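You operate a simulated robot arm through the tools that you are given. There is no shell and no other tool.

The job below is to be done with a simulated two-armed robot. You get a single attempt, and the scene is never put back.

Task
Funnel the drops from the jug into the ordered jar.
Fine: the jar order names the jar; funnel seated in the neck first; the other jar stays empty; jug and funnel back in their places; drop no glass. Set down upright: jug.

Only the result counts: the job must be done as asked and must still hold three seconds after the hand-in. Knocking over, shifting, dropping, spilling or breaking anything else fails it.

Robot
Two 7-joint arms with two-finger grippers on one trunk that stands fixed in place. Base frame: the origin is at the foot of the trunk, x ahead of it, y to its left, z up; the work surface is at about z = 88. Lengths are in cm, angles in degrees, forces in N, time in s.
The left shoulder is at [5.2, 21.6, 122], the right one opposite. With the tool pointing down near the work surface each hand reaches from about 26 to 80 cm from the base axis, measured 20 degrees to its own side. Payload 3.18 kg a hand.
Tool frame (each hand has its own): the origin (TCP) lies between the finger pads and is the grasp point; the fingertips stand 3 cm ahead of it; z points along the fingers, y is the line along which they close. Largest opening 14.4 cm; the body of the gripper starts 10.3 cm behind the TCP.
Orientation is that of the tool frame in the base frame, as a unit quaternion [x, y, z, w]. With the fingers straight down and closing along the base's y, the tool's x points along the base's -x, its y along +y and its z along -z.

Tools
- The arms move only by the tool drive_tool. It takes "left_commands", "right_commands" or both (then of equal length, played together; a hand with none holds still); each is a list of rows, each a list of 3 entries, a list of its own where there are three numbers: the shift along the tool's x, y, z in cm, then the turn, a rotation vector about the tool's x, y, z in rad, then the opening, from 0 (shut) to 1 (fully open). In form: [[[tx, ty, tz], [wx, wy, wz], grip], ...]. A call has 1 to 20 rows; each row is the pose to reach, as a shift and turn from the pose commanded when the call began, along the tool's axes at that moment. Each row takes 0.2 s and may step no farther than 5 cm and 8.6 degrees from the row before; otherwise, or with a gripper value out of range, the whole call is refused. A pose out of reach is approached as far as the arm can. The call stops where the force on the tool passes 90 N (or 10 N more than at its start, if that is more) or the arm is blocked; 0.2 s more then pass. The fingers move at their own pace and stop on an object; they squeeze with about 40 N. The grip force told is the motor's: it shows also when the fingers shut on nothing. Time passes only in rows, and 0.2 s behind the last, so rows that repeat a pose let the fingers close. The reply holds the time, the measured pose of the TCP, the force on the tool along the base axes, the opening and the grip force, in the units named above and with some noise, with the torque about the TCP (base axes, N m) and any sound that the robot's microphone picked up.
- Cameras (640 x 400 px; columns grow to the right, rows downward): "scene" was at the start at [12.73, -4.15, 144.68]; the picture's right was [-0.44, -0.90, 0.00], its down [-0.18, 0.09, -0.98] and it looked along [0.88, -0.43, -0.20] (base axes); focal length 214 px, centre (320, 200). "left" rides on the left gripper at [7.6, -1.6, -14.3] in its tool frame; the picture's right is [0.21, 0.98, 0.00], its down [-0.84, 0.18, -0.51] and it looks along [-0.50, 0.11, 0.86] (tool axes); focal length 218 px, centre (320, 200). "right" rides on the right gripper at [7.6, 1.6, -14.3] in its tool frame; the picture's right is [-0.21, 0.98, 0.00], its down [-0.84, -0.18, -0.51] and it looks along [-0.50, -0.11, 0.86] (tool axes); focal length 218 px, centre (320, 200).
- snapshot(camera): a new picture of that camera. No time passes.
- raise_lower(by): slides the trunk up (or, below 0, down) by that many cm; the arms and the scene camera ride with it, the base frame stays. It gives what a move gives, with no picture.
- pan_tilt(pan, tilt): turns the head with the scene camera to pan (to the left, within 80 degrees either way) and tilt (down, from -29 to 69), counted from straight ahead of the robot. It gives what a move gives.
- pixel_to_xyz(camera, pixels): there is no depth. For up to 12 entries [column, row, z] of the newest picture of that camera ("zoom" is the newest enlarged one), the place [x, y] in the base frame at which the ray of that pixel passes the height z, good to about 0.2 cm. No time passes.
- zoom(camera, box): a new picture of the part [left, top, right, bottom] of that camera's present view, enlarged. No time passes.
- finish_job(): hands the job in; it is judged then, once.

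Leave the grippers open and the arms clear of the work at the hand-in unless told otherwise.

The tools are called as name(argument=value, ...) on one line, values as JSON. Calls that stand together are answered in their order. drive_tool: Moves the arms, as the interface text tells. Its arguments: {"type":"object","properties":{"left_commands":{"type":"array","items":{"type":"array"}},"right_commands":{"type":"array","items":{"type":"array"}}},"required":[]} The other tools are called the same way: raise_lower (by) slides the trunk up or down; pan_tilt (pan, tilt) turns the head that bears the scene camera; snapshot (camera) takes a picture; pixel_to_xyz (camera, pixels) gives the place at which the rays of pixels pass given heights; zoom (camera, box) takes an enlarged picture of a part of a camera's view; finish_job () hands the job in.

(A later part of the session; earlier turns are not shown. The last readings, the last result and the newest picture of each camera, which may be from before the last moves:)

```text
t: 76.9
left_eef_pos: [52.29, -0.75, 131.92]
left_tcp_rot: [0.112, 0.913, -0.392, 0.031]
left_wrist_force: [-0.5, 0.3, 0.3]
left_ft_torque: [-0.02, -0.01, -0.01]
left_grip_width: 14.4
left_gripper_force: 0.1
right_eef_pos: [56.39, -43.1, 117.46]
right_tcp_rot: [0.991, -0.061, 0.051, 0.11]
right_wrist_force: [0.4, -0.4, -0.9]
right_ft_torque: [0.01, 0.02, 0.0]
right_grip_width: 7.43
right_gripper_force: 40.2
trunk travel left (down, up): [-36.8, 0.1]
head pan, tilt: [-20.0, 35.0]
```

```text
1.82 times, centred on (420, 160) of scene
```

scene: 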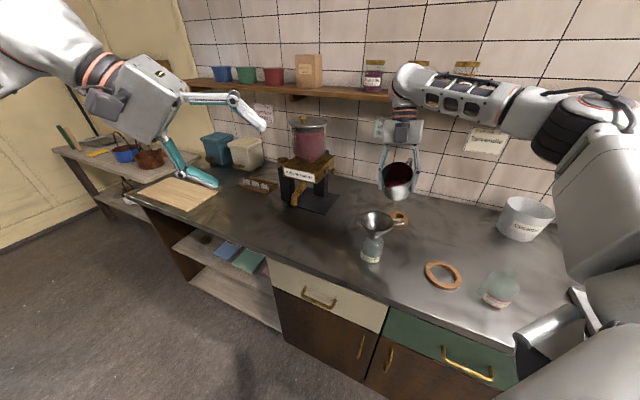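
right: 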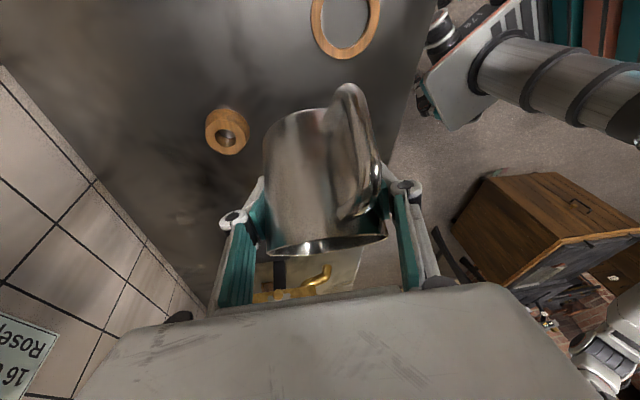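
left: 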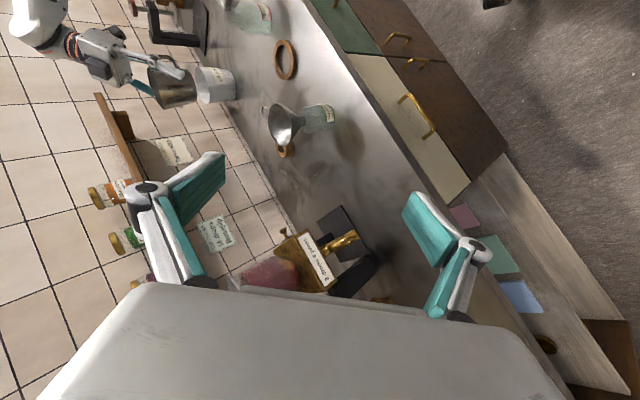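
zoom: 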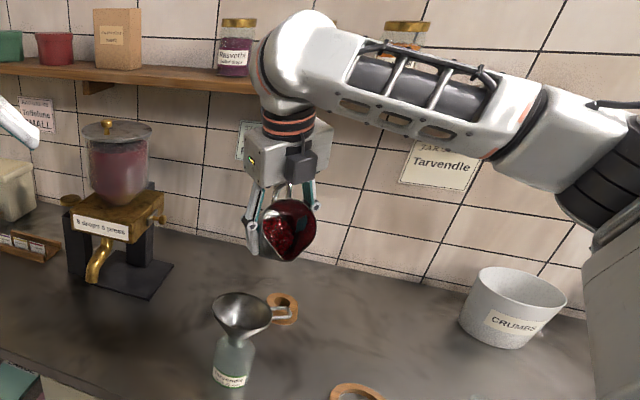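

That was exact. The spout now heads about 160°, toward the robot. I'll yaw 20° more so it heads straight back, and bring the lip over the funnel, still at 50° tilt and well above the rim.

drive_tool(right_commands=[[[0.66, -1.93, 1.08], [0.01, 0.0186, -0.085], 0.4], [[1.32, -3.85, 2.15], [0.02, 0.0371, -0.17], 0.4], [[1.98, -5.78, 3.23], [0.03, 0.0557, -0.255], 0.4], [[2.64, -7.7, 4.3], [0.04, 0.0742, -0.34], 0.4], [[2.64, -7.7, 4.3], [0.04, 0.0742, -0.34], 0.4]])

zoom(camera="scene", box=[320, 100, 460, 270])

snapshot(camera="left")

```text
t: 78.1
left_eef_pos: [52.19, -0.7, 131.92]
left_tcp_rot: [0.112, 0.913, -0.392, 0.029]
left_wrist_force: [-0.2, 0.5, 0.5]
left_ft_torque: [-0.01, -0.03, -0.01]
left_grip_width: 14.39
left_gripper_force: 0.0
right_eef_pos: [60.45, -36.79, 112.14]
right_tcp_rot: [0.986, 0.113, 0.068, 0.099]
right_wrist_force: [0.0, 0.8, -1.2]
right_ft_torque: [-0.03, 0.03, -0.01]
right_grip_width: 7.43
right_gripper_force: 40.0
trunk travel left (down, up): [-36.8, 0.1]
head pan, tilt: [-20.0, 35.0]
```

```text
2.35 times, centred on (390, 185) of scene
```

zoom: 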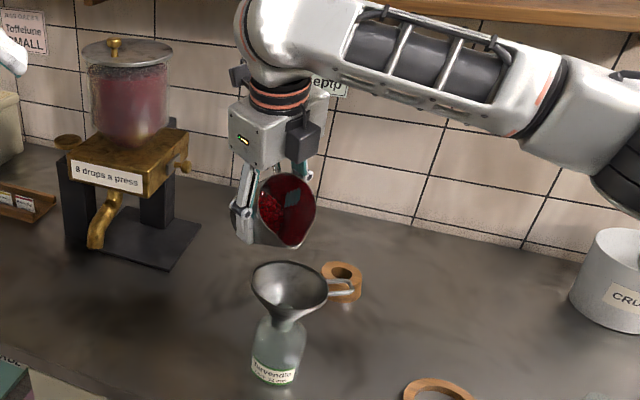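

```text
taken
```

left: 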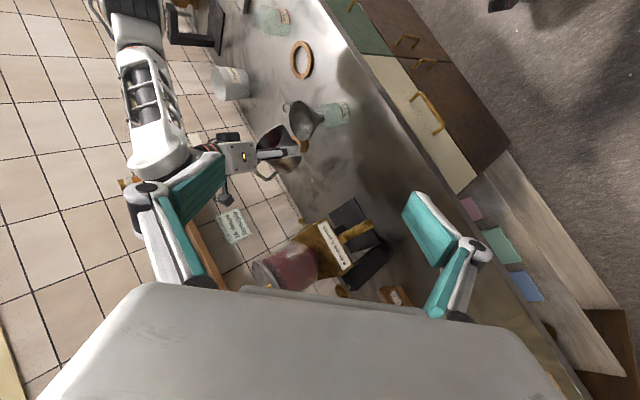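

The jug mouth is next to the funnel, still high. I'll zoom the left view to see the lip relative to the funnel.

zoom(camera="left", box=[220, 85, 360, 190])

zoom(camera="scene", box=[360, 160, 430, 240])

```text
3.81 times, centred on (290, 138) of left
```

zoom: 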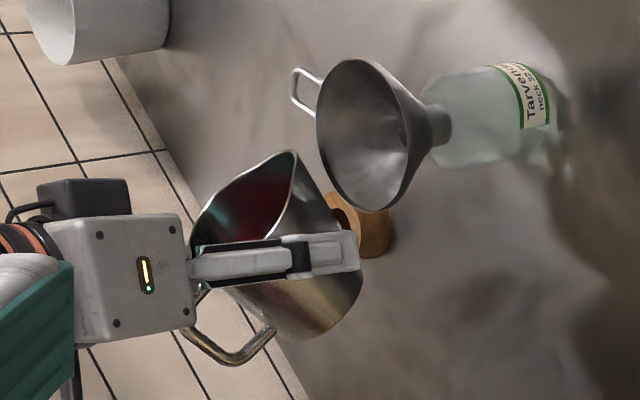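

```text
5.00 times, centred on (395, 200) of scene
```

zoom: 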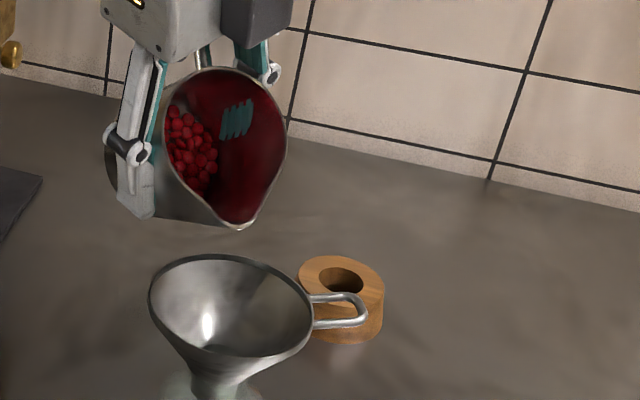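

I'll triangulate the lip tip: scene zoom (240,228), left pixel (282.7,125.4).

pixel_to_xyz(camera="scene", pixels=[[379, 205.6, 108], [379, 205.6, 110], [379, 205.6, 112]])

pixel_to_xyz(camera="left", pixels=[[282.7, 125.4, 108], [282.7, 125.4, 110], [282.7, 125.4, 112]])

```text
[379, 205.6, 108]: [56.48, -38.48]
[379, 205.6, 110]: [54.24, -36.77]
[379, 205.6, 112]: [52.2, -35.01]
```

```text
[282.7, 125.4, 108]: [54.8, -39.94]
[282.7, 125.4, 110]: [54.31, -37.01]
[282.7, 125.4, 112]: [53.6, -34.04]
```

The lip is at (54.25, -36.9, 110.0), directly over the funnel centre and 5 cm above its rim. I'll tilt slowly about the lip from 50° to 70°, lowering the lip to about 108.

drive_tool(right_commands=[[[-0.145, -0.029, -0.023], [-0.0202, 0.0836, 0.016], 0.4], [[-0.299, -0.061, -0.048], [-0.0403, 0.1673, 0.0319], 0.4], [[-0.6, -0.126, -0.077], [-0.0605, 0.2509, 0.0479], 0.4], [[-0.911, -0.193, -0.108], [-0.0806, 0.3345, 0.0639], 0.4], [[-0.911, -0.193, -0.108], [-0.0806, 0.3345, 0.0639], 0.4]])

zoom(camera="left", box=[220, 85, 360, 190])

zoom(camera="scene", box=[350, 160, 420, 240])

```text
t: 79.3
left_eef_pos: [52.16, -0.69, 131.94]
left_tcp_rot: [0.112, 0.913, -0.391, 0.03]
left_wrist_force: [0.0, 0.0, 0.9]
left_ft_torque: [0.02, 0.01, -0.01]
left_grip_width: 14.4
left_gripper_force: 0.0
right_eef_pos: [59.57, -36.87, 111.83]
right_tcp_rot: [0.959, 0.093, 0.239, 0.117]
right_wrist_force: [0.6, 0.3, -1.8]
right_ft_torque: [-0.01, 0.06, 0.02]
right_grip_width: 7.43
right_gripper_force: 39.6
trunk travel left (down, up): [-36.8, 0.1]
head pan, tilt: [-20.0, 35.0]
```

```text
3.81 times, centred on (290, 138) of left
```

zoom: 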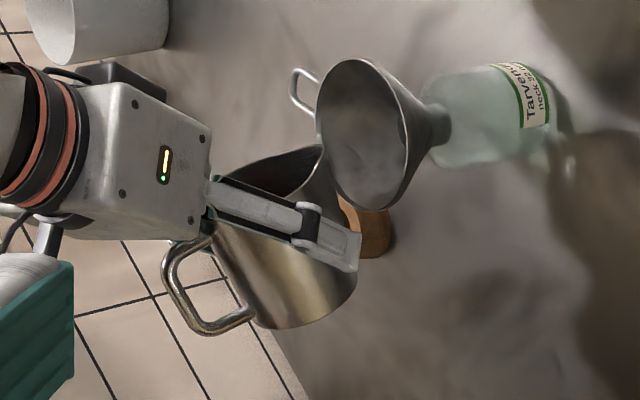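

```text
5.00 times, centred on (385, 200) of scene
```

zoom: 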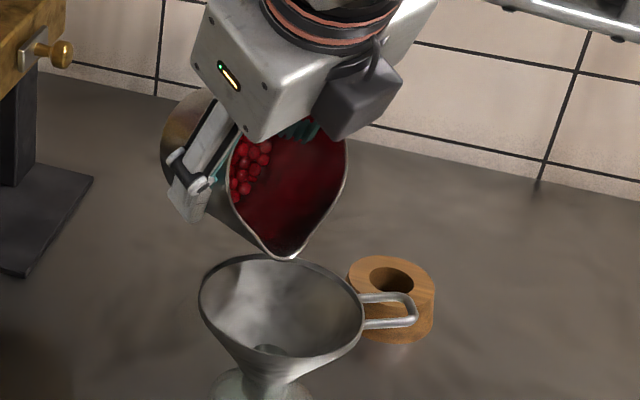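

At 70° the beads are still inside. I'll re-triangulate the lip: scene (378,212), left (290,124.9).

pixel_to_xyz(camera="scene", pixels=[[378, 212, 106], [378, 212, 107], [378, 212, 108], [378, 212, 109], [376.2, 220, 104.7]])

pixel_to_xyz(camera="left", pixels=[[290, 124.9, 106], [290, 124.9, 107], [290, 124.9, 108], [290, 124.9, 109], [303, 122.6, 104.7]])

```text
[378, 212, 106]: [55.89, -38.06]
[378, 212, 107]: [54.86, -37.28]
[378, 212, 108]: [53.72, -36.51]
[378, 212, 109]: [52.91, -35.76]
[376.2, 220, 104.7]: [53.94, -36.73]
```

```text
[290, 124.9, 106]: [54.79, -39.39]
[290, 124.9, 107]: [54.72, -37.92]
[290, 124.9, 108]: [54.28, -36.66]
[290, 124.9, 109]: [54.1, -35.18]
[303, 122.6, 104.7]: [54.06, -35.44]
```

The lip is at (54.1, -36.8, 107.8), right over the funnel centre. I'll continue slowly from 70° to 90° about the lip.

drive_tool(right_commands=[[[-0.12, 0.0, -0.18], [-0.0101, 0.0418, 0.008], 0.4], [[-0.243, 0.007, -0.354], [-0.0202, 0.0836, 0.016], 0.4], [[-0.39, 0.0, -0.51], [-0.0302, 0.1255, 0.024], 0.4], [[-0.542, -0.008, -0.662], [-0.0403, 0.1673, 0.0319], 0.4], [[-0.7, -0.015, -0.835], [-0.0504, 0.2091, 0.0399], 0.4], [[-0.868, -0.022, -1.007], [-0.0605, 0.2509, 0.0479], 0.4], [[-1.02, -0.02, -1.21], [-0.0706, 0.2927, 0.0559], 0.4], [[-1.18, -0.02, -1.42], [-0.0806, 0.3345, 0.0639], 0.4], [[-1.18, -0.02, -1.42], [-0.0806, 0.3345, 0.0639], 0.4]])

zoom(camera="left", box=[220, 85, 360, 190])

zoom(camera="scene", box=[340, 170, 420, 260])

```text
t: 81.3
left_eef_pos: [52.18, -0.72, 131.89]
left_tcp_rot: [0.112, 0.913, -0.392, 0.029]
left_wrist_force: [0.3, 0.2, 0.4]
left_ft_torque: [0.0, 0.02, 0.01]
left_grip_width: 14.41
left_gripper_force: 0.0
right_eef_pos: [57.87, -36.97, 112.62]
right_tcp_rot: [0.903, 0.069, 0.403, 0.132]
right_wrist_force: [0.3, 1.3, -1.5]
right_ft_torque: [0.02, 0.03, -0.02]
right_grip_width: 7.45
right_gripper_force: 40.2
trunk travel left (down, up): [-36.8, 0.1]
head pan, tilt: [-20.0, 35.0]
```

```text
3.81 times, centred on (290, 138) of left
```

zoom: 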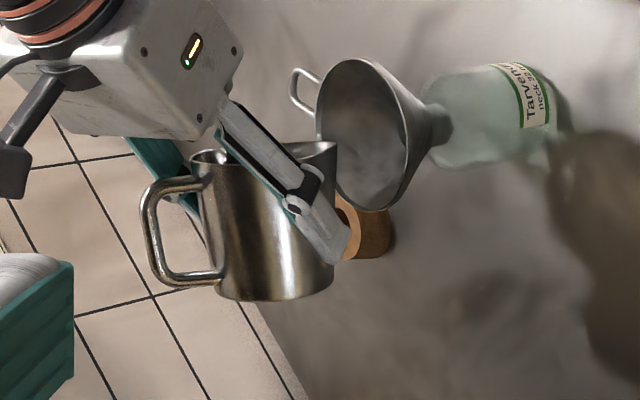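

```text
4.44 times, centred on (380, 215) of scene
```

zoom: 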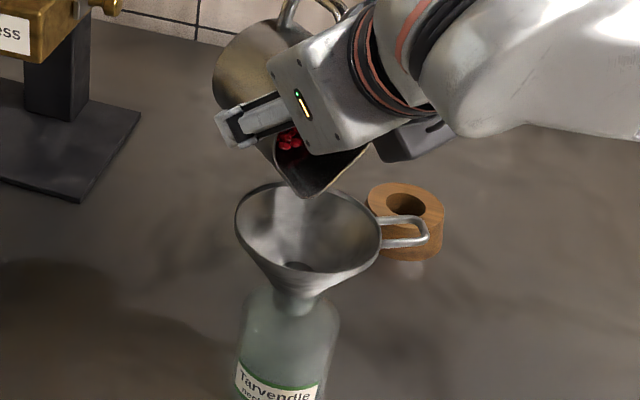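

At 90° the beads are near the lip but still in, and the lip is centred over the funnel. I'll tilt slowly to 105° and let beads flow.

drive_tool(right_commands=[[[-0.138, 0.008, -0.212], [-0.0101, 0.0418, 0.008], 0.4], [[-0.276, 0.015, -0.424], [-0.0202, 0.0836, 0.016], 0.4], [[-0.276, 0.015, -0.424], [-0.0202, 0.0836, 0.016], 0.4], [[-0.371, 0.043, -0.69], [-0.0302, 0.1255, 0.024], 0.4], [[-0.466, 0.07, -0.953], [-0.0403, 0.1673, 0.0319], 0.4], [[-0.466, 0.07, -0.953], [-0.0403, 0.1673, 0.0319], 0.4], [[-0.466, 0.07, -0.953], [-0.0403, 0.1673, 0.0319], 0.4]])

zoom(camera="left", box=[220, 85, 360, 190])

zoom(camera="scene", box=[340, 170, 420, 260])

```text
t: 82.9
left_eef_pos: [52.24, -0.83, 131.98]
left_tcp_rot: [0.112, 0.913, -0.391, 0.029]
left_wrist_force: [0.1, -0.3, 0.1]
left_ft_torque: [-0.01, 0.02, 0.01]
left_grip_width: 14.39
left_gripper_force: 0.1
right_eef_pos: [56.78, -36.76, 112.82]
right_tcp_rot: [0.864, 0.058, 0.481, 0.136]
right_wrist_force: [-0.3, -0.6, -2.3]
right_ft_torque: [-0.01, 0.03, -0.02]
right_grip_width: 7.43
right_gripper_force: 40.6
trunk travel left (down, up): [-36.8, 0.1]
head pan, tilt: [-20.0, 35.0]
```

```text
3.81 times, centred on (290, 138) of left
```

zoom: 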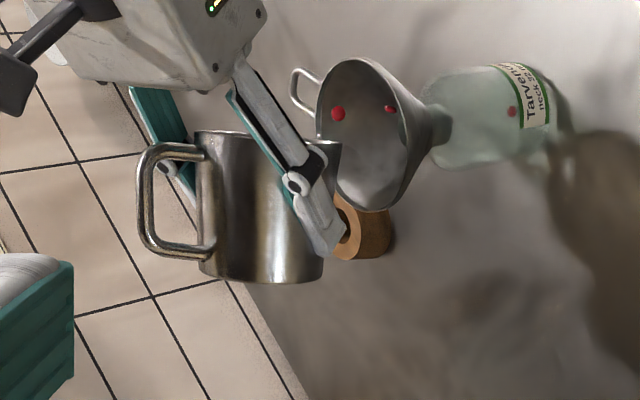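

```text
4.44 times, centred on (380, 215) of scene
```

zoom: 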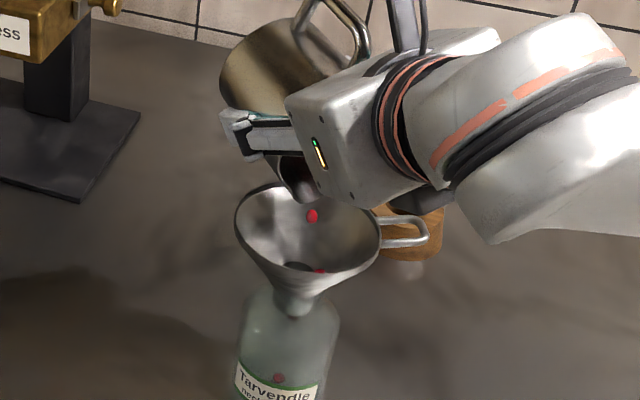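

Beads are dropping through the funnel into the Tarvendle jar. I'll hold here and let them flow.

drive_tool(right_commands=[[[0, 0, 0], [0, 0, 0], 0.4], [[0, 0, 0], [0, 0, 0], 0.4], [[0, 0, 0], [0, 0, 0], 0.4], [[0, 0, 0], [0, 0, 0], 0.4], [[0, 0, 0], [0, 0, 0], 0.4]])

zoom(camera="left", box=[220, 85, 360, 190])

zoom(camera="scene", box=[340, 170, 420, 260])

```text
t: 84.1
left_eef_pos: [52.17, -0.61, 131.85]
left_tcp_rot: [0.111, 0.913, -0.392, 0.03]
left_wrist_force: [-0.6, -0.3, -0.4]
left_ft_torque: [-0.03, 0.01, 0.03]
left_grip_width: 14.4
left_gripper_force: 0.1
right_eef_pos: [56.7, -36.95, 112.91]
right_tcp_rot: [0.865, 0.059, 0.48, 0.136]
right_wrist_force: [0.5, 0.9, -2.3]
right_ft_torque: [-0.02, 0.06, -0.02]
right_grip_width: 7.42
right_gripper_force: 40.4
trunk travel left (down, up): [-36.8, 0.1]
head pan, tilt: [-20.0, 35.0]
```

```text
3.81 times, centred on (290, 138) of left
```

zoom: 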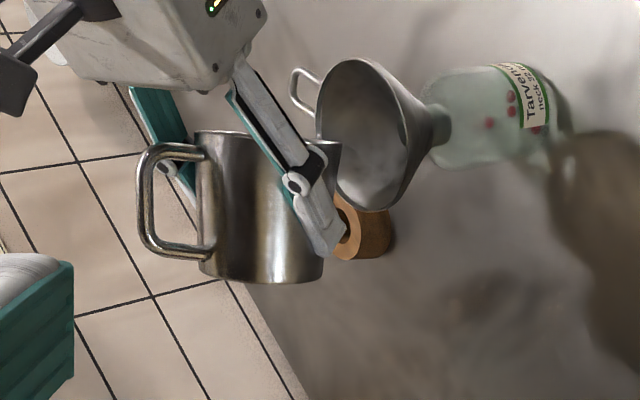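

```text
4.44 times, centred on (380, 215) of scene
```

zoom: 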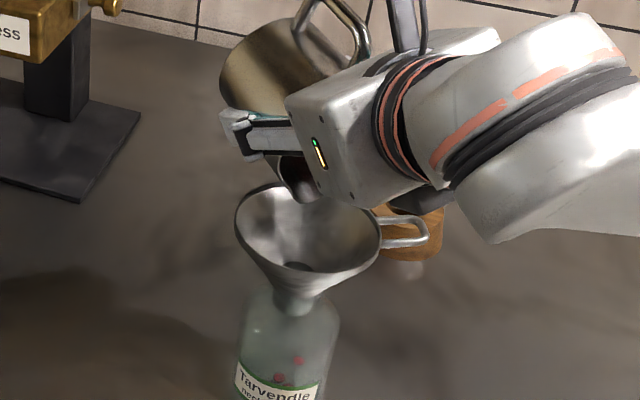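

Several beads are in the jar and the flow has paused. I'll tilt in small steps to 110° with holds.

drive_tool(right_commands=[[[-0.07, 0.036, -0.28], [-0.0101, 0.0418, 0.008], 0.4], [[-0.07, 0.036, -0.28], [-0.0101, 0.0418, 0.008], 0.4], [[-0.138, 0.071, -0.561], [-0.0202, 0.0836, 0.016], 0.4], [[-0.138, 0.071, -0.561], [-0.0202, 0.0836, 0.016], 0.4], [[-0.138, 0.071, -0.561], [-0.0202, 0.0836, 0.016], 0.4], [[-0.228, 0.1, -0.83], [-0.0302, 0.1255, 0.024], 0.4], [[-0.228, 0.1, -0.83], [-0.0302, 0.1255, 0.024], 0.4], [[-0.317, 0.128, -1.097], [-0.0403, 0.1673, 0.0319], 0.4], [[-0.317, 0.128, -1.097], [-0.0403, 0.1673, 0.0319], 0.4], [[-0.317, 0.128, -1.097], [-0.0403, 0.1673, 0.0319], 0.4]])

zoom(camera="left", box=[220, 85, 360, 190])

zoom(camera="scene", box=[340, 170, 420, 260])

```text
t: 86.3
left_eef_pos: [52.19, -0.68, 131.98]
left_tcp_rot: [0.111, 0.913, -0.392, 0.028]
left_wrist_force: [-0.7, 0.0, 0.4]
left_ft_torque: [0.02, 0.02, 0.0]
left_grip_width: 14.42
left_gripper_force: 0.1
right_eef_pos: [55.72, -37.03, 113.35]
right_tcp_rot: [0.82, 0.046, 0.553, 0.14]
right_wrist_force: [0.2, 0.5, -2.2]
right_ft_torque: [-0.03, 0.05, 0.02]
right_grip_width: 7.43
right_gripper_force: 40.2
trunk travel left (down, up): [-36.8, 0.1]
head pan, tilt: [-20.0, 35.0]
```

```text
3.81 times, centred on (290, 138) of left
```

zoom: 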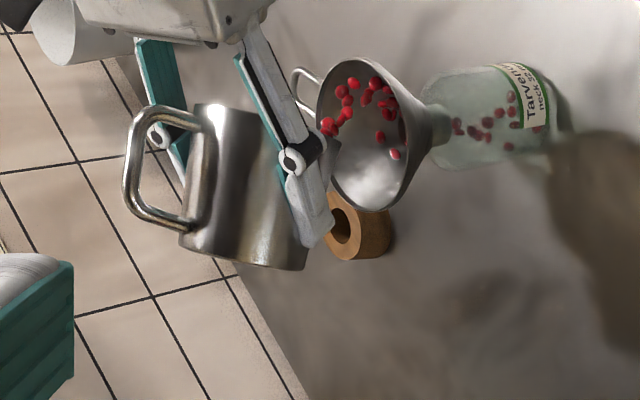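

```text
4.44 times, centred on (380, 215) of scene
```

zoom: 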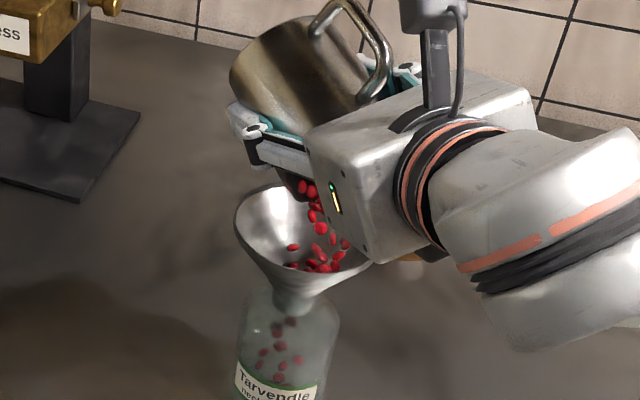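

Most of the beads are flowing now, all into the funnel. I'll hold and let it drain.

drive_tool(right_commands=[[[0, 0, 0], [0, 0, 0], 0.4], [[0, 0, 0], [0, 0, 0], 0.4], [[0, 0, 0], [0, 0, 0], 0.4], [[0, 0, 0], [0, 0, 0], 0.4], [[0, 0, 0], [0, 0, 0], 0.4], [[0, 0, 0], [0, 0, 0], 0.4], [[0, 0, 0], [0, 0, 0], 0.4]])

zoom(camera="left", box=[220, 85, 360, 190])

zoom(camera="scene", box=[340, 170, 420, 260])

```text
t: 87.9
left_eef_pos: [52.05, -0.8, 131.88]
left_tcp_rot: [0.112, 0.913, -0.392, 0.029]
left_wrist_force: [-0.5, -0.5, 0.3]
left_ft_torque: [-0.02, -0.02, 0.04]
left_grip_width: 14.4
left_gripper_force: 0.1
right_eef_pos: [55.56, -36.86, 113.25]
right_tcp_rot: [0.819, 0.047, 0.554, 0.138]
right_wrist_force: [-0.4, -0.3, -1.4]
right_ft_torque: [-0.02, 0.02, 0.01]
right_grip_width: 7.41
right_gripper_force: 40.2
trunk travel left (down, up): [-36.8, 0.1]
head pan, tilt: [-20.0, 35.0]
```

```text
3.81 times, centred on (290, 138) of left
```

zoom: 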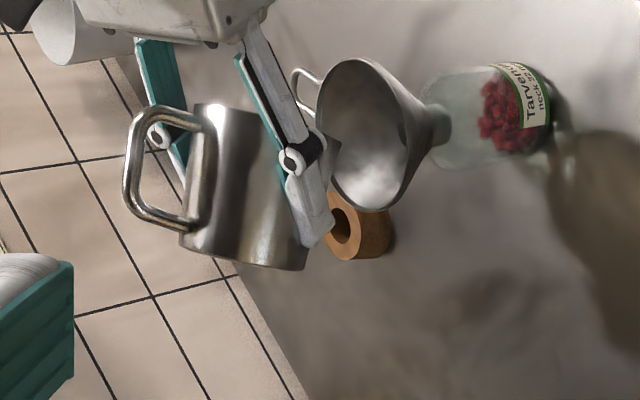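

```text
4.44 times, centred on (380, 215) of scene
```

zoom: 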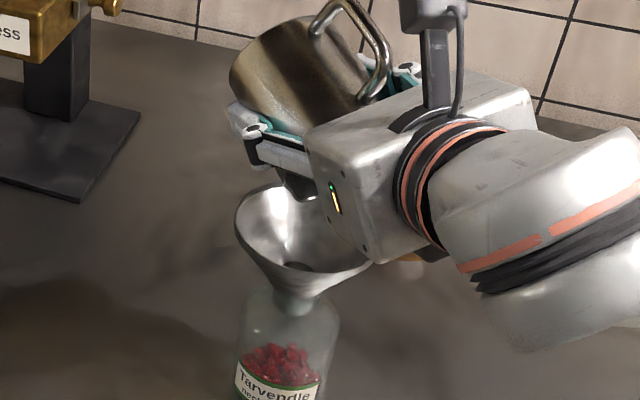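

The beads are in the jar and the funnel is empty. I'll tilt further to 125° to empty any remaining beads from the jug.

drive_tool(right_commands=[[[-0.074, 0.034, -0.276], [-0.0101, 0.0418, 0.008], 0.4], [[-0.147, 0.067, -0.552], [-0.0202, 0.0836, 0.016], 0.4], [[-0.147, 0.067, -0.552], [-0.0202, 0.0836, 0.016], 0.4], [[-0.24, 0.096, -0.82], [-0.0302, 0.1255, 0.024], 0.4], [[-0.33, 0.124, -1.09], [-0.0403, 0.1673, 0.0319], 0.4], [[-0.33, 0.124, -1.09], [-0.0403, 0.1673, 0.0319], 0.4], [[-0.45, 0.144, -1.35], [-0.0504, 0.2091, 0.0399], 0.4], [[-0.567, 0.163, -1.608], [-0.0605, 0.2509, 0.0479], 0.4], [[-0.567, 0.163, -1.608], [-0.0605, 0.2509, 0.0479], 0.4], [[-0.567, 0.163, -1.608], [-0.0605, 0.2509, 0.0479], 0.4], [[-0.567, 0.163, -1.608], [-0.0605, 0.2509, 0.0479], 0.4]])

zoom(camera="left", box=[220, 85, 360, 190])

zoom(camera="scene", box=[340, 170, 420, 260])

```text
t: 90.3
left_eef_pos: [52.27, -0.78, 131.97]
left_tcp_rot: [0.112, 0.913, -0.391, 0.029]
left_wrist_force: [-0.1, 0.0, 0.5]
left_ft_torque: [0.0, -0.01, 0.01]
left_grip_width: 14.39
left_gripper_force: 0.1
right_eef_pos: [54.13, -36.84, 113.32]
right_tcp_rot: [0.74, 0.027, 0.657, 0.144]
right_wrist_force: [-0.3, -0.2, -1.9]
right_ft_torque: [-0.03, 0.01, 0.03]
right_grip_width: 7.43
right_gripper_force: 39.8
trunk travel left (down, up): [-36.8, 0.1]
head pan, tilt: [-20.0, 35.0]
```

```text
3.81 times, centred on (290, 138) of left
```

zoom: 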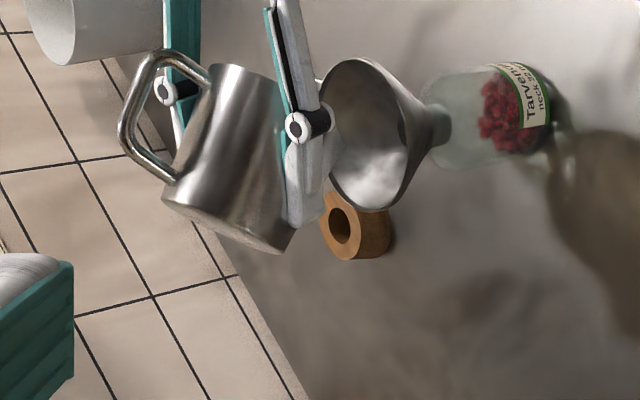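

```text
4.44 times, centred on (380, 215) of scene
```

zoom: 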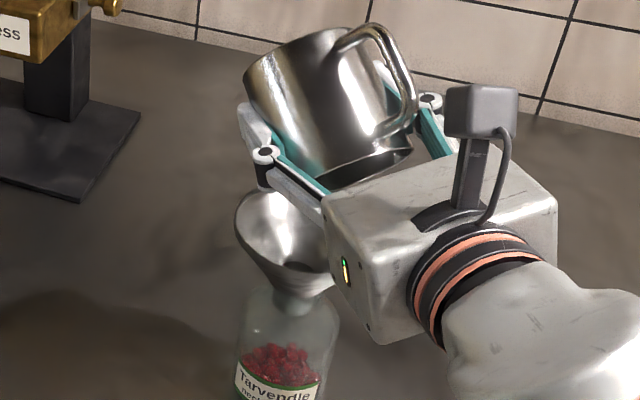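

At 125°, no more beads come out. I'll check the jug's inside with the right hand's camera.

snapshot(camera="right")

snapshot(camera="scene")

```text
taken
```

right: 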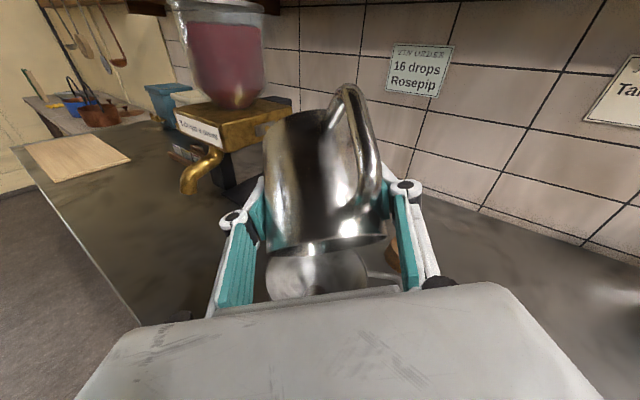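

```text
taken
```

scene: 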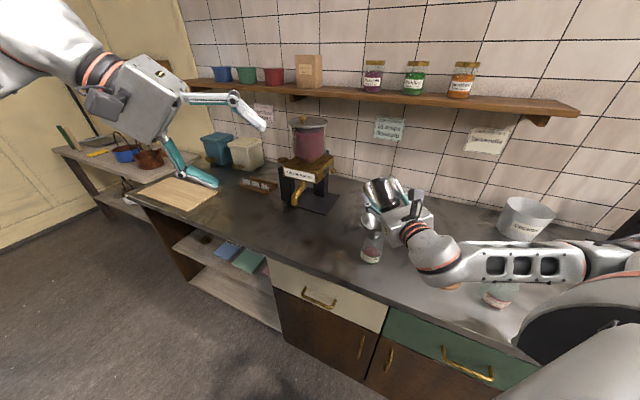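

All the beads are out and the forearm stays clear. I'll tilt the jug back about its lip from 125° to 50°, reversing the path.

drive_tool(right_commands=[[[0.489, -0.014, 0.706], [0.0302, -0.1254, -0.024], 0.4], [[0.536, -0.158, 1.546], [0.0605, -0.2508, -0.0479], 0.4], [[0.425, -0.337, 2.372], [0.0907, -0.3762, -0.0719], 0.4], [[0.243, -0.531, 3.185], [0.121, -0.5016, -0.0958], 0.4], [[0.102, -0.704, 3.934], [0.1512, -0.627, -0.1198], 0.4], [[0.0, -0.855, 4.62], [0.1814, -0.7524, -0.1437], 0.4], [[-0.014, -0.971, 5.228], [0.2117, -0.8778, -0.1677], 0.4], [[0.056, -1.048, 5.737], [0.2419, -1.0032, -0.1916], 0.4], [[0.356, -1.05, 6.134], [0.2721, -1.1286, -0.2156], 0.4], [[0.592, -1.048, 6.429], [0.3024, -1.254, -0.2396], 0.4], [[0.592, -1.048, 6.429], [0.3024, -1.254, -0.2396], 0.4]])

zoom(camera="scene", box=[340, 150, 440, 270])

zoom(camera="left", box=[220, 85, 360, 190])

```text
t: 92.7
left_eef_pos: [52.07, -0.8, 131.98]
left_tcp_rot: [0.112, 0.913, -0.391, 0.029]
left_wrist_force: [-0.2, 0.6, 0.2]
left_ft_torque: [-0.03, -0.02, -0.01]
left_grip_width: 14.41
left_gripper_force: 0.1
right_eef_pos: [60.46, -36.92, 113.16]
right_tcp_rot: [0.986, 0.112, 0.069, 0.099]
right_wrist_force: [0.4, 0.4, -0.7]
right_ft_torque: [0.0, -0.01, -0.03]
right_grip_width: 7.42
right_gripper_force: 40.4
trunk travel left (down, up): [-36.8, 0.1]
head pan, tilt: [-20.0, 35.0]
```

```text
3.33 times, centred on (390, 210) of scene
```

zoom: 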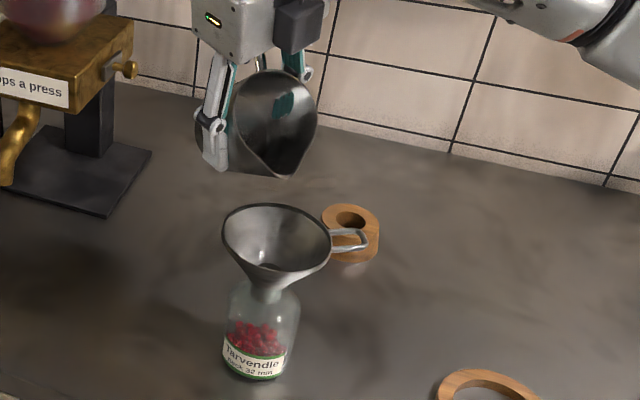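

```text
3.81 times, centred on (290, 138) of left
```

zoom: 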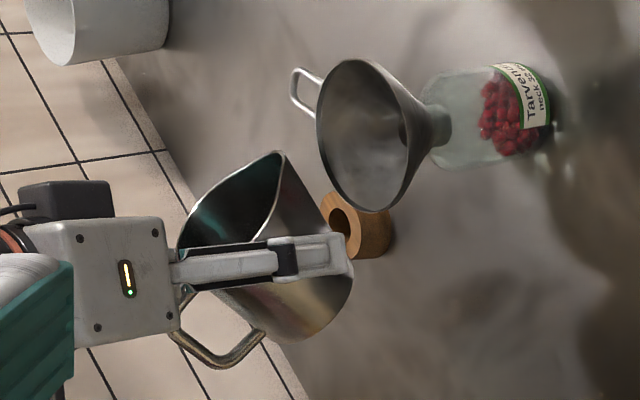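

It is back at 50° exactly, the jug is empty and all the beads are in the Tarvendle jar. I'll reverse the path: rise, yaw back 20° and move off the funnel.

drive_tool(right_commands=[[[0.17, 0.32, -1.45], [0, 0, 0], 0.4], [[-1.24, 1.51, -2.0], [-0.0098, -0.0185, 0.085], 0.4], [[-2.49, 3.02, -2.6], [-0.0195, -0.037, 0.17], 0.4], [[-3.73, 4.53, -3.2], [-0.0293, -0.0555, 0.255], 0.4], [[-4.98, 6.04, -3.78], [-0.039, -0.074, 0.34], 0.4]])

drive_tool(right_commands=[[[0, 0, 0], [-0.0155, -0.0288, 0.132], 0.4], [[0, 0, 0], [-0.031, -0.0577, 0.264], 0.4], [[0, 0, 0], [-0.0465, -0.0865, 0.396], 0.4], [[0, 0, 0], [-0.062, -0.1153, 0.528], 0.4], [[0, 0, 0], [-0.0775, -0.1442, 0.66], 0.4], [[0, 0, 0], [-0.0775, -0.1442, 0.66], 0.4]])

```text
t: 93.9
left_eef_pos: [52.19, -0.73, 131.96]
left_tcp_rot: [0.111, 0.913, -0.391, 0.03]
left_wrist_force: [-0.8, -0.5, 1.1]
left_ft_torque: [-0.02, 0.01, 0.04]
left_grip_width: 14.39
left_gripper_force: 0.1
right_eef_pos: [56.06, -43.32, 117.4]
right_tcp_rot: [0.991, -0.062, 0.05, 0.109]
right_wrist_force: [-0.4, 0.7, -1.3]
right_ft_torque: [0.02, 0.05, -0.02]
right_grip_width: 7.43
right_gripper_force: 39.9
trunk travel left (down, up): [-36.8, 0.1]
head pan, tilt: [-20.0, 35.0]
```

```text
t: 95.3
left_eef_pos: [52.31, -0.75, 131.9]
left_tcp_rot: [0.112, 0.913, -0.391, 0.029]
left_wrist_force: [0.3, 0.4, -0.3]
left_ft_torque: [-0.01, -0.01, -0.02]
left_grip_width: 14.4
left_gripper_force: 0.3
right_eef_pos: [56.4, -43.26, 117.44]
right_tcp_rot: [0.914, -0.388, 0.011, 0.12]
right_wrist_force: [0.2, 0.0, -1.5]
right_ft_torque: [-0.01, 0.0, -0.02]
right_grip_width: 7.43
right_gripper_force: 39.4
trunk travel left (down, up): [-36.8, 0.1]
head pan, tilt: [-20.0, 35.0]
```

Both steps were exact. I'll continue yawing back 45° while drifting toward the jug's side.

drive_tool(right_commands=[[[0.523, 1.05, 0.188], [-0.0152, -0.0277, 0.1269], 0.4], [[1.047, 2.1, 0.377], [-0.0303, -0.0555, 0.2538], 0.4], [[1.57, 3.155, 0.565], [-0.0455, -0.0832, 0.3808], 0.4], [[2.093, 4.207, 0.753], [-0.0607, -0.1109, 0.5077], 0.4], [[2.617, 5.258, 0.942], [-0.0758, -0.1387, 0.6346], 0.4], [[3.14, 6.31, 1.13], [-0.091, -0.1664, 0.7615], 0.4], [[3.14, 6.31, 1.13], [-0.091, -0.1664, 0.7615], 0.4]])

```text
t: 96.9
left_eef_pos: [52.18, -0.75, 131.89]
left_tcp_rot: [0.111, 0.913, -0.392, 0.029]
left_wrist_force: [0.6, 0.3, 0.4]
left_ft_torque: [-0.01, 0.0, -0.04]
left_grip_width: 14.42
left_gripper_force: 0.0
right_eef_pos: [54.08, -49.99, 117.94]
right_tcp_rot: [-0.695, 0.709, 0.037, -0.116]
right_wrist_force: [0.3, 0.4, -0.7]
right_ft_torque: [0.0, 0.01, 0.01]
right_grip_width: 7.43
right_gripper_force: 40.2
trunk travel left (down, up): [-36.8, 0.1]
head pan, tilt: [-20.0, 35.0]
```

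drive_tool(right_commands=[[[1.663, 0.763, 0.362], [-0.0132, -0.0249, 0.113], 0.4], [[3.327, 1.527, 0.723], [-0.0263, -0.0498, 0.2259], 0.4], [[4.99, 2.29, 1.085], [-0.0395, -0.0747, 0.3389], 0.4], [[6.653, 3.053, 1.447], [-0.0526, -0.0996, 0.4519], 0.4], [[8.317, 3.817, 1.808], [-0.0658, -0.1245, 0.5648], 0.4], [[9.98, 4.58, 2.17], [-0.0789, -0.1494, 0.6778], 0.4], [[9.98, 4.58, 2.17], [-0.0789, -0.1494, 0.6778], 0.4]])

snapshot(camera="scene")

```text
t: 98.5
left_eef_pos: [52.12, -0.77, 131.88]
left_tcp_rot: [0.111, 0.913, -0.392, 0.03]
left_wrist_force: [-0.1, 0.1, 0.0]
left_ft_torque: [-0.03, 0.06, -0.01]
left_grip_width: 14.41
left_gripper_force: 0.1
right_eef_pos: [48.94, -59.97, 117.9]
right_tcp_rot: [-0.41, 0.904, 0.074, -0.096]
right_wrist_force: [-1.3, 0.4, -2.1]
right_ft_torque: [0.01, -0.04, 0.02]
right_grip_width: 7.44
right_gripper_force: 40.4
trunk travel left (down, up): [-36.8, 0.1]
head pan, tilt: [-20.0, 35.0]
```

```text
taken
```

scene: 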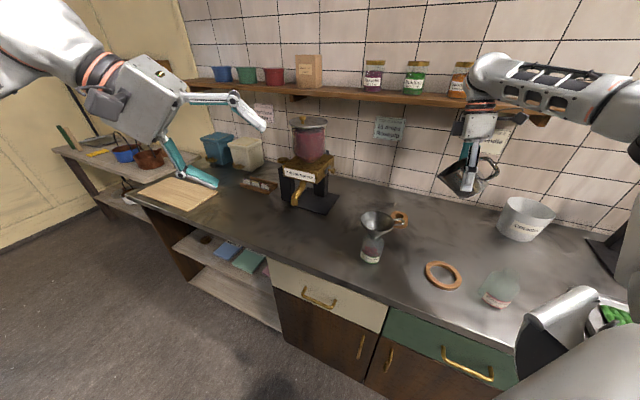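

That was exact again. Now I'll untilt the jug from 50° to upright.

drive_tool(right_commands=[[[0, 0, 0], [0.0288, -0.1194, -0.0228], 0.4], [[0, 0, 0], [0.0576, -0.2388, -0.0456], 0.4], [[0, 0, 0], [0.0864, -0.3582, -0.0684], 0.4], [[0, 0, 0], [0.1152, -0.4776, -0.0912], 0.4], [[0, 0, 0], [0.144, -0.597, -0.114], 0.4], [[0, 0, 0], [0.1728, -0.7164, -0.1368], 0.4], [[0, 0, 0], [0.2016, -0.8362, -0.1597], 0.4], [[0, 0, 0], [0.2016, -0.8362, -0.1597], 0.4]])

snapshot(camera="scene")

```text
t: 100.3
left_eef_pos: [52.22, -0.71, 131.95]
left_tcp_rot: [0.111, 0.913, -0.392, 0.03]
left_wrist_force: [0.1, -0.4, -0.5]
left_ft_torque: [0.01, 0.02, 0.0]
left_grip_width: 14.4
left_gripper_force: 0.2
right_eef_pos: [49.15, -59.81, 118.0]
right_tcp_rot: [-0.422, 0.832, 0.154, 0.325]
right_wrist_force: [0.4, 0.0, -1.5]
right_ft_torque: [0.01, 0.0, -0.01]
right_grip_width: 7.44
right_gripper_force: 40.4
trunk travel left (down, up): [-36.8, 0.1]
head pan, tilt: [-20.0, 35.0]
```

```text
taken
```

scene: 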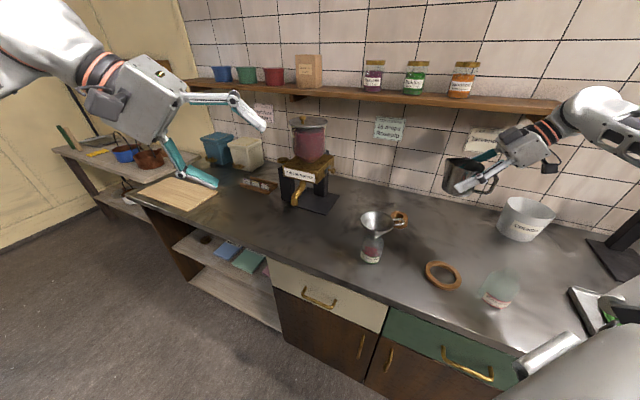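

The jug is upright again at heading 52°. I'll yaw back 59° and carry it above its original place at z≈117, then lower the trunk to its original height.

drive_tool(right_commands=[[[1.49, -0.925, -1.156], [0.0864, 0.0023, 0.0954], 0.4], [[2.975, -1.85, -2.31], [0.1728, 0.0046, 0.1908], 0.4], [[4.46, -2.775, -3.47], [0.2592, 0.0069, 0.2862], 0.4], [[5.95, -3.7, -4.625], [0.3456, 0.0092, 0.3816], 0.4], [[7.44, -4.625, -5.78], [0.432, 0.0115, 0.477], 0.4], [[8.925, -5.55, -6.94], [0.5184, 0.0138, 0.5724], 0.4], [[10.41, -6.475, -8.09], [0.6048, 0.0161, 0.6678], 0.4], [[11.9, -7.4, -9.25], [0.691, 0.0185, 0.763], 0.4], [[11.9, -7.4, -9.25], [0.691, 0.0185, 0.763], 0.4]])

raise_lower(by=-6.8)

snapshot(camera="right")

snapshot(camera="scene")

```text
t: 102.3
left_eef_pos: [52.22, -0.75, 131.95]
left_tcp_rot: [0.112, 0.913, -0.392, 0.03]
left_wrist_force: [0.2, -0.6, 1.1]
left_ft_torque: [-0.02, 0.01, 0.01]
left_grip_width: 14.38
left_gripper_force: 0.1
right_eef_pos: [45.94, -76.48, 116.96]
right_tcp_rot: [0.044, 0.932, -0.028, 0.359]
right_wrist_force: [0.0, 0.6, -2.0]
right_ft_torque: [-0.02, -0.03, -0.02]
right_grip_width: 7.42
right_gripper_force: 39.6
trunk travel left (down, up): [-36.8, 0.1]
head pan, tilt: [-20.0, 35.0]
```

```text
t: 103.4
left_eef_pos: [52.07, -0.72, 125.27]
left_tcp_rot: [0.111, 0.913, -0.392, 0.029]
left_wrist_force: [-0.7, 0.7, 0.6]
left_ft_torque: [-0.01, 0.02, 0.01]
left_grip_width: 14.4
left_gripper_force: 0.0
right_eef_pos: [45.97, -76.46, 110.23]
right_tcp_rot: [0.043, 0.932, -0.026, 0.359]
right_wrist_force: [0.0, 0.6, -1.0]
right_ft_torque: [-0.02, -0.01, -0.03]
right_grip_width: 7.45
right_gripper_force: 39.5
trunk travel left (down, up): [-30.0, 6.9]
head pan, tilt: [-20.0, 35.0]
```

```text
taken
```

right: 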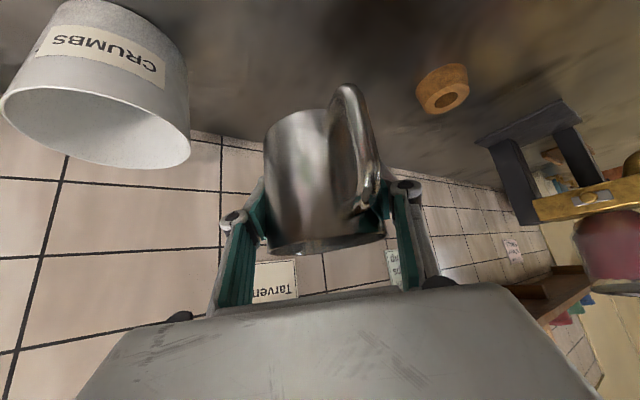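

```text
taken
```

scene: 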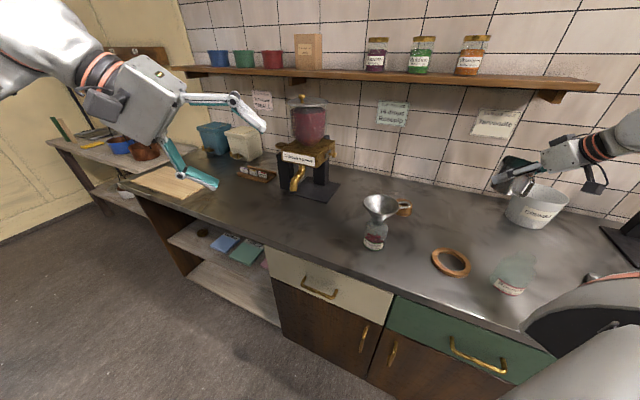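

I'm above the original place with the jug upright. I'll lower to about 1 cm above the counter.

drive_tool(right_commands=[[[2.4, 0.1, 2.7], [0, 0, 0], 0.4], [[4.8, 0.2, 5.4], [0, 0, 0], 0.4], [[7.2, 0.3, 8.1], [0, 0, 0], 0.4], [[9.4, 0.38, 10.5], [0, 0, 0], 0.4], [[11.07, 0.44, 12.38], [0, 0, 0], 0.4], [[11.07, 0.44, 12.38], [0, 0, 0], 0.4]])

zoom(camera="scene", box=[440, 160, 560, 260])

snapshot(camera="right")

```text
t: 104.8
left_eef_pos: [52.21, -0.81, 125.16]
left_tcp_rot: [0.112, 0.913, -0.392, 0.03]
left_wrist_force: [0.0, -0.1, 0.4]
left_ft_torque: [-0.01, 0.01, 0.04]
left_grip_width: 14.41
left_gripper_force: 0.1
right_eef_pos: [45.81, -76.27, 93.43]
right_tcp_rot: [0.043, 0.932, -0.028, 0.359]
right_wrist_force: [0.7, -0.2, -0.9]
right_ft_torque: [0.0, -0.02, -0.01]
right_grip_width: 7.41
right_gripper_force: 40.1
trunk travel left (down, up): [-30.0, 6.9]
head pan, tilt: [-20.0, 35.0]
```

```text
4.00 times, centred on (500, 210) of scene
```

zoom: 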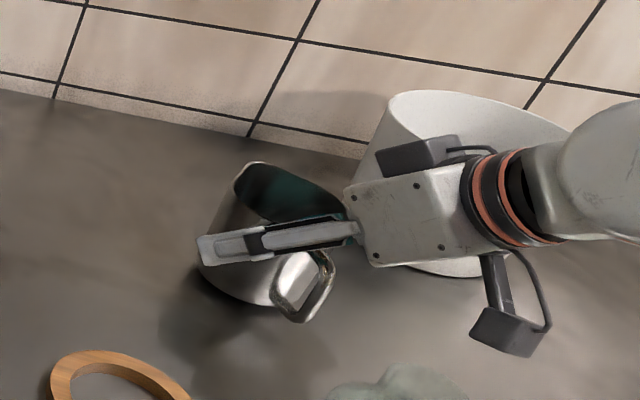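

```text
taken
```

right: 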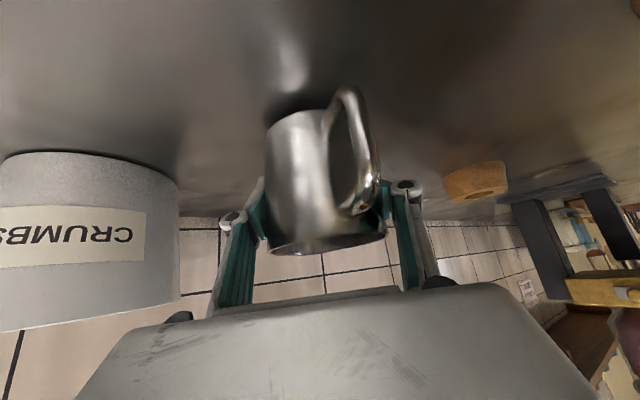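

About 0.7 cm remains. I'll lower slowly with a tiny +x correction, watching the force.

drive_tool(right_commands=[[[0.02, 0.02, 0.32], [0, 0, 0], 0.4], [[0.19, 0.03, 0.5], [0, 0, 0], 0.4], [[0.26, 0.03, 0.58], [0, 0, 0], 0.4], [[0.26, 0.03, 0.58], [0, 0, 0], 0.4]])

```text
t: 105.8
left_eef_pos: [52.15, -0.7, 125.09]
left_tcp_rot: [0.112, 0.913, -0.391, 0.03]
left_wrist_force: [0.9, -0.8, -0.8]
left_ft_torque: [-0.01, 0.0, 0.03]
left_grip_width: 14.42
left_gripper_force: 0.0
right_eef_pos: [46.15, -76.32, 92.98]
right_tcp_rot: [0.042, 0.933, -0.026, 0.358]
right_wrist_force: [0.7, -0.1, -0.8]
right_ft_torque: [-0.02, 0.0, 0.01]
right_grip_width: 7.44
right_gripper_force: 40.5
trunk travel left (down, up): [-30.0, 6.9]
head pan, tilt: [-20.0, 35.0]
```

drive_tool(right_commands=[[[0.067, 0, 0.074], [0, 0, 0], 0.4], [[0.134, 0, 0.148], [0, 0, 0], 0.4], [[0.134, 0, 0.148], [0, 0, 0], 0.4]])

```text
t: 106.6
left_eef_pos: [52.22, -0.83, 125.13]
left_tcp_rot: [0.112, 0.913, -0.392, 0.03]
left_wrist_force: [0.1, -0.5, 0.2]
left_ft_torque: [-0.01, 0.03, -0.01]
left_grip_width: 14.39
left_gripper_force: 0.0
right_eef_pos: [46.16, -76.29, 92.64]
right_tcp_rot: [0.042, 0.932, -0.026, 0.358]
right_wrist_force: [0.6, 0.0, -1.8]
right_ft_torque: [0.04, -0.01, -0.01]
right_grip_width: 7.46
right_gripper_force: 40.1
trunk travel left (down, up): [-30.0, 6.9]
head pan, tilt: [-20.0, 35.0]
```

There is no contact yet, so I'll go a little further.

drive_tool(right_commands=[[[0.067, 0, 0.074], [0, 0, 0], 0.4], [[0.1, 0, 0.111], [0, 0, 0], 0.4], [[0.1, 0, 0.111], [0, 0, 0], 0.4]])

zoom(camera="scene", box=[465, 190, 525, 250])

```text
t: 107.4
left_eef_pos: [52.12, -0.67, 125.14]
left_tcp_rot: [0.111, 0.913, -0.392, 0.029]
left_wrist_force: [-0.1, 0.0, 0.4]
left_ft_torque: [0.01, -0.02, -0.03]
left_grip_width: 14.4
left_gripper_force: 0.2
right_eef_pos: [46.11, -76.27, 92.73]
right_tcp_rot: [0.043, 0.931, -0.028, 0.36]
right_wrist_force: [0.8, -0.5, 5.9]
right_ft_torque: [0.22, 0.04, 0.0]
right_grip_width: 7.45
right_gripper_force: 39.8
trunk travel left (down, up): [-30.0, 6.9]
head pan, tilt: [-20.0, 35.0]
```

```text
6.67 times, centred on (495, 220) of scene
```

zoom: 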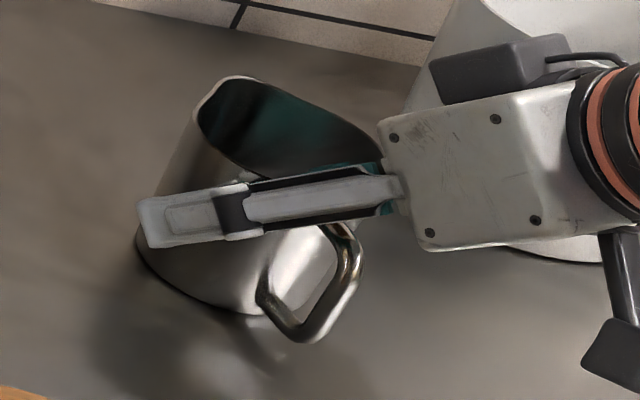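

The jug base is on the counter, with 6 N upward. I'll release by opening slowly to the same width as on approach.

drive_tool(right_commands=[[[0, 0, 0], [0, 0, 0], 0.54], [[0, 0, 0], [0, 0, 0], 0.6], [[0, 0, 0], [0, 0, 0], 0.7], [[0, 0, 0], [0, 0, 0], 0.8], [[0, 0, 0], [0, 0, 0], 0.8]])

snapshot(camera="right")

zoom(camera="scene", box=[440, 160, 560, 260])

```text
t: 108.6
left_eef_pos: [52.17, -0.83, 125.04]
left_tcp_rot: [0.111, 0.913, -0.392, 0.029]
left_wrist_force: [0.1, 0.2, -0.5]
left_ft_torque: [-0.04, 0.01, 0.0]
left_grip_width: 14.41
left_gripper_force: 0.1
right_eef_pos: [46.23, -76.23, 92.62]
right_tcp_rot: [0.042, 0.932, -0.027, 0.358]
right_wrist_force: [-0.2, 0.4, -0.4]
right_ft_torque: [-0.02, 0.02, -0.02]
right_grip_width: 11.53
right_gripper_force: 0.2
trunk travel left (down, up): [-30.0, 6.9]
head pan, tilt: [-20.0, 35.0]
```

```text
taken
```

right: 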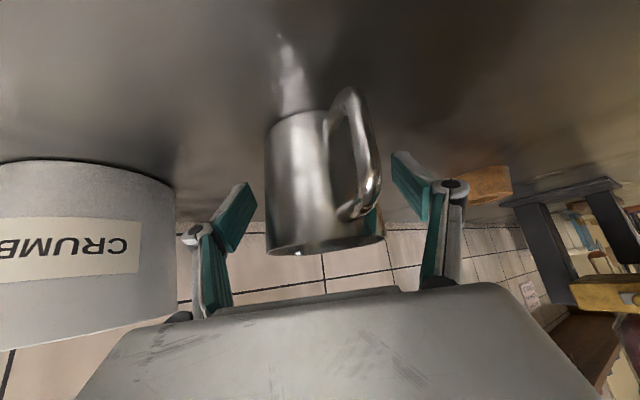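

```text
4.00 times, centred on (500, 210) of scene
```

zoom: 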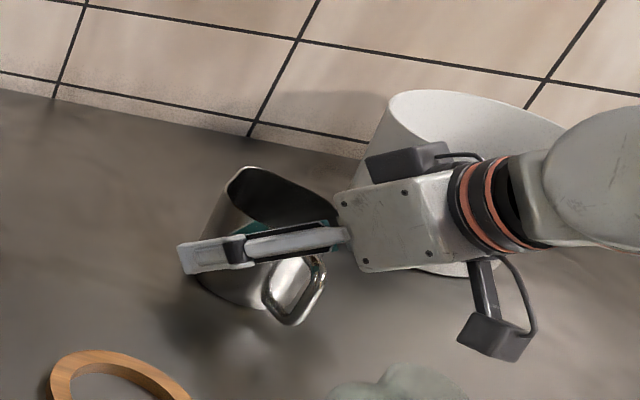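

The jug stands upright and released. I'll back out along the approach direction.

drive_tool(right_commands=[[[0, 0, -1.5], [0, 0, 0], 0.8], [[0, 0, -4], [0, 0, 0], 0.8], [[0, 0, -8], [0, 0, 0], 0.8], [[0, 0, -12], [0, 0, 0], 0.8], [[0, 0, -16], [0, 0, 0], 0.8], [[-1, 0, -19], [0, 0, 0], 0.8]])

zoom(camera="scene", box=[465, 190, 520, 250])

snapshot(camera="scene")

```text
t: 110.0
left_eef_pos: [52.16, -0.76, 125.13]
left_tcp_rot: [0.112, 0.913, -0.391, 0.029]
left_wrist_force: [0.2, -0.4, -1.4]
left_ft_torque: [0.01, -0.02, 0.02]
left_grip_width: 14.41
left_gripper_force: 0.1
right_eef_pos: [34.19, -74.76, 107.49]
right_tcp_rot: [0.042, 0.932, -0.028, 0.358]
right_wrist_force: [0.1, -0.1, 0.2]
right_ft_torque: [0.01, -0.01, -0.02]
right_grip_width: 11.49
right_gripper_force: 0.0
trunk travel left (down, up): [-30.0, 6.9]
head pan, tilt: [-20.0, 35.0]
```

```text
6.67 times, centred on (492, 220) of scene
```

zoom: 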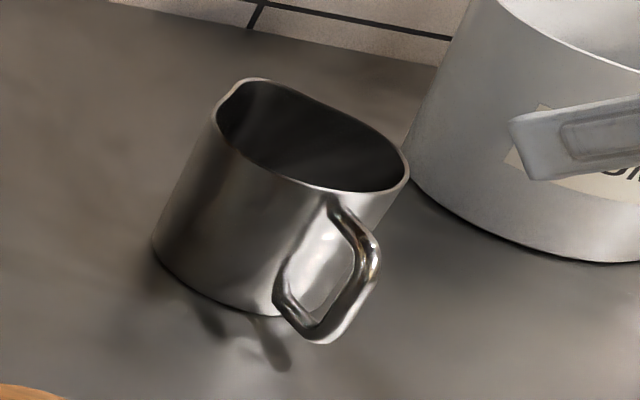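

```text
taken
```

scene: 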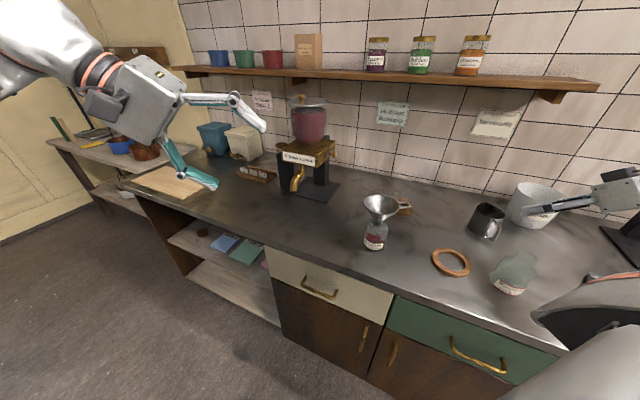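

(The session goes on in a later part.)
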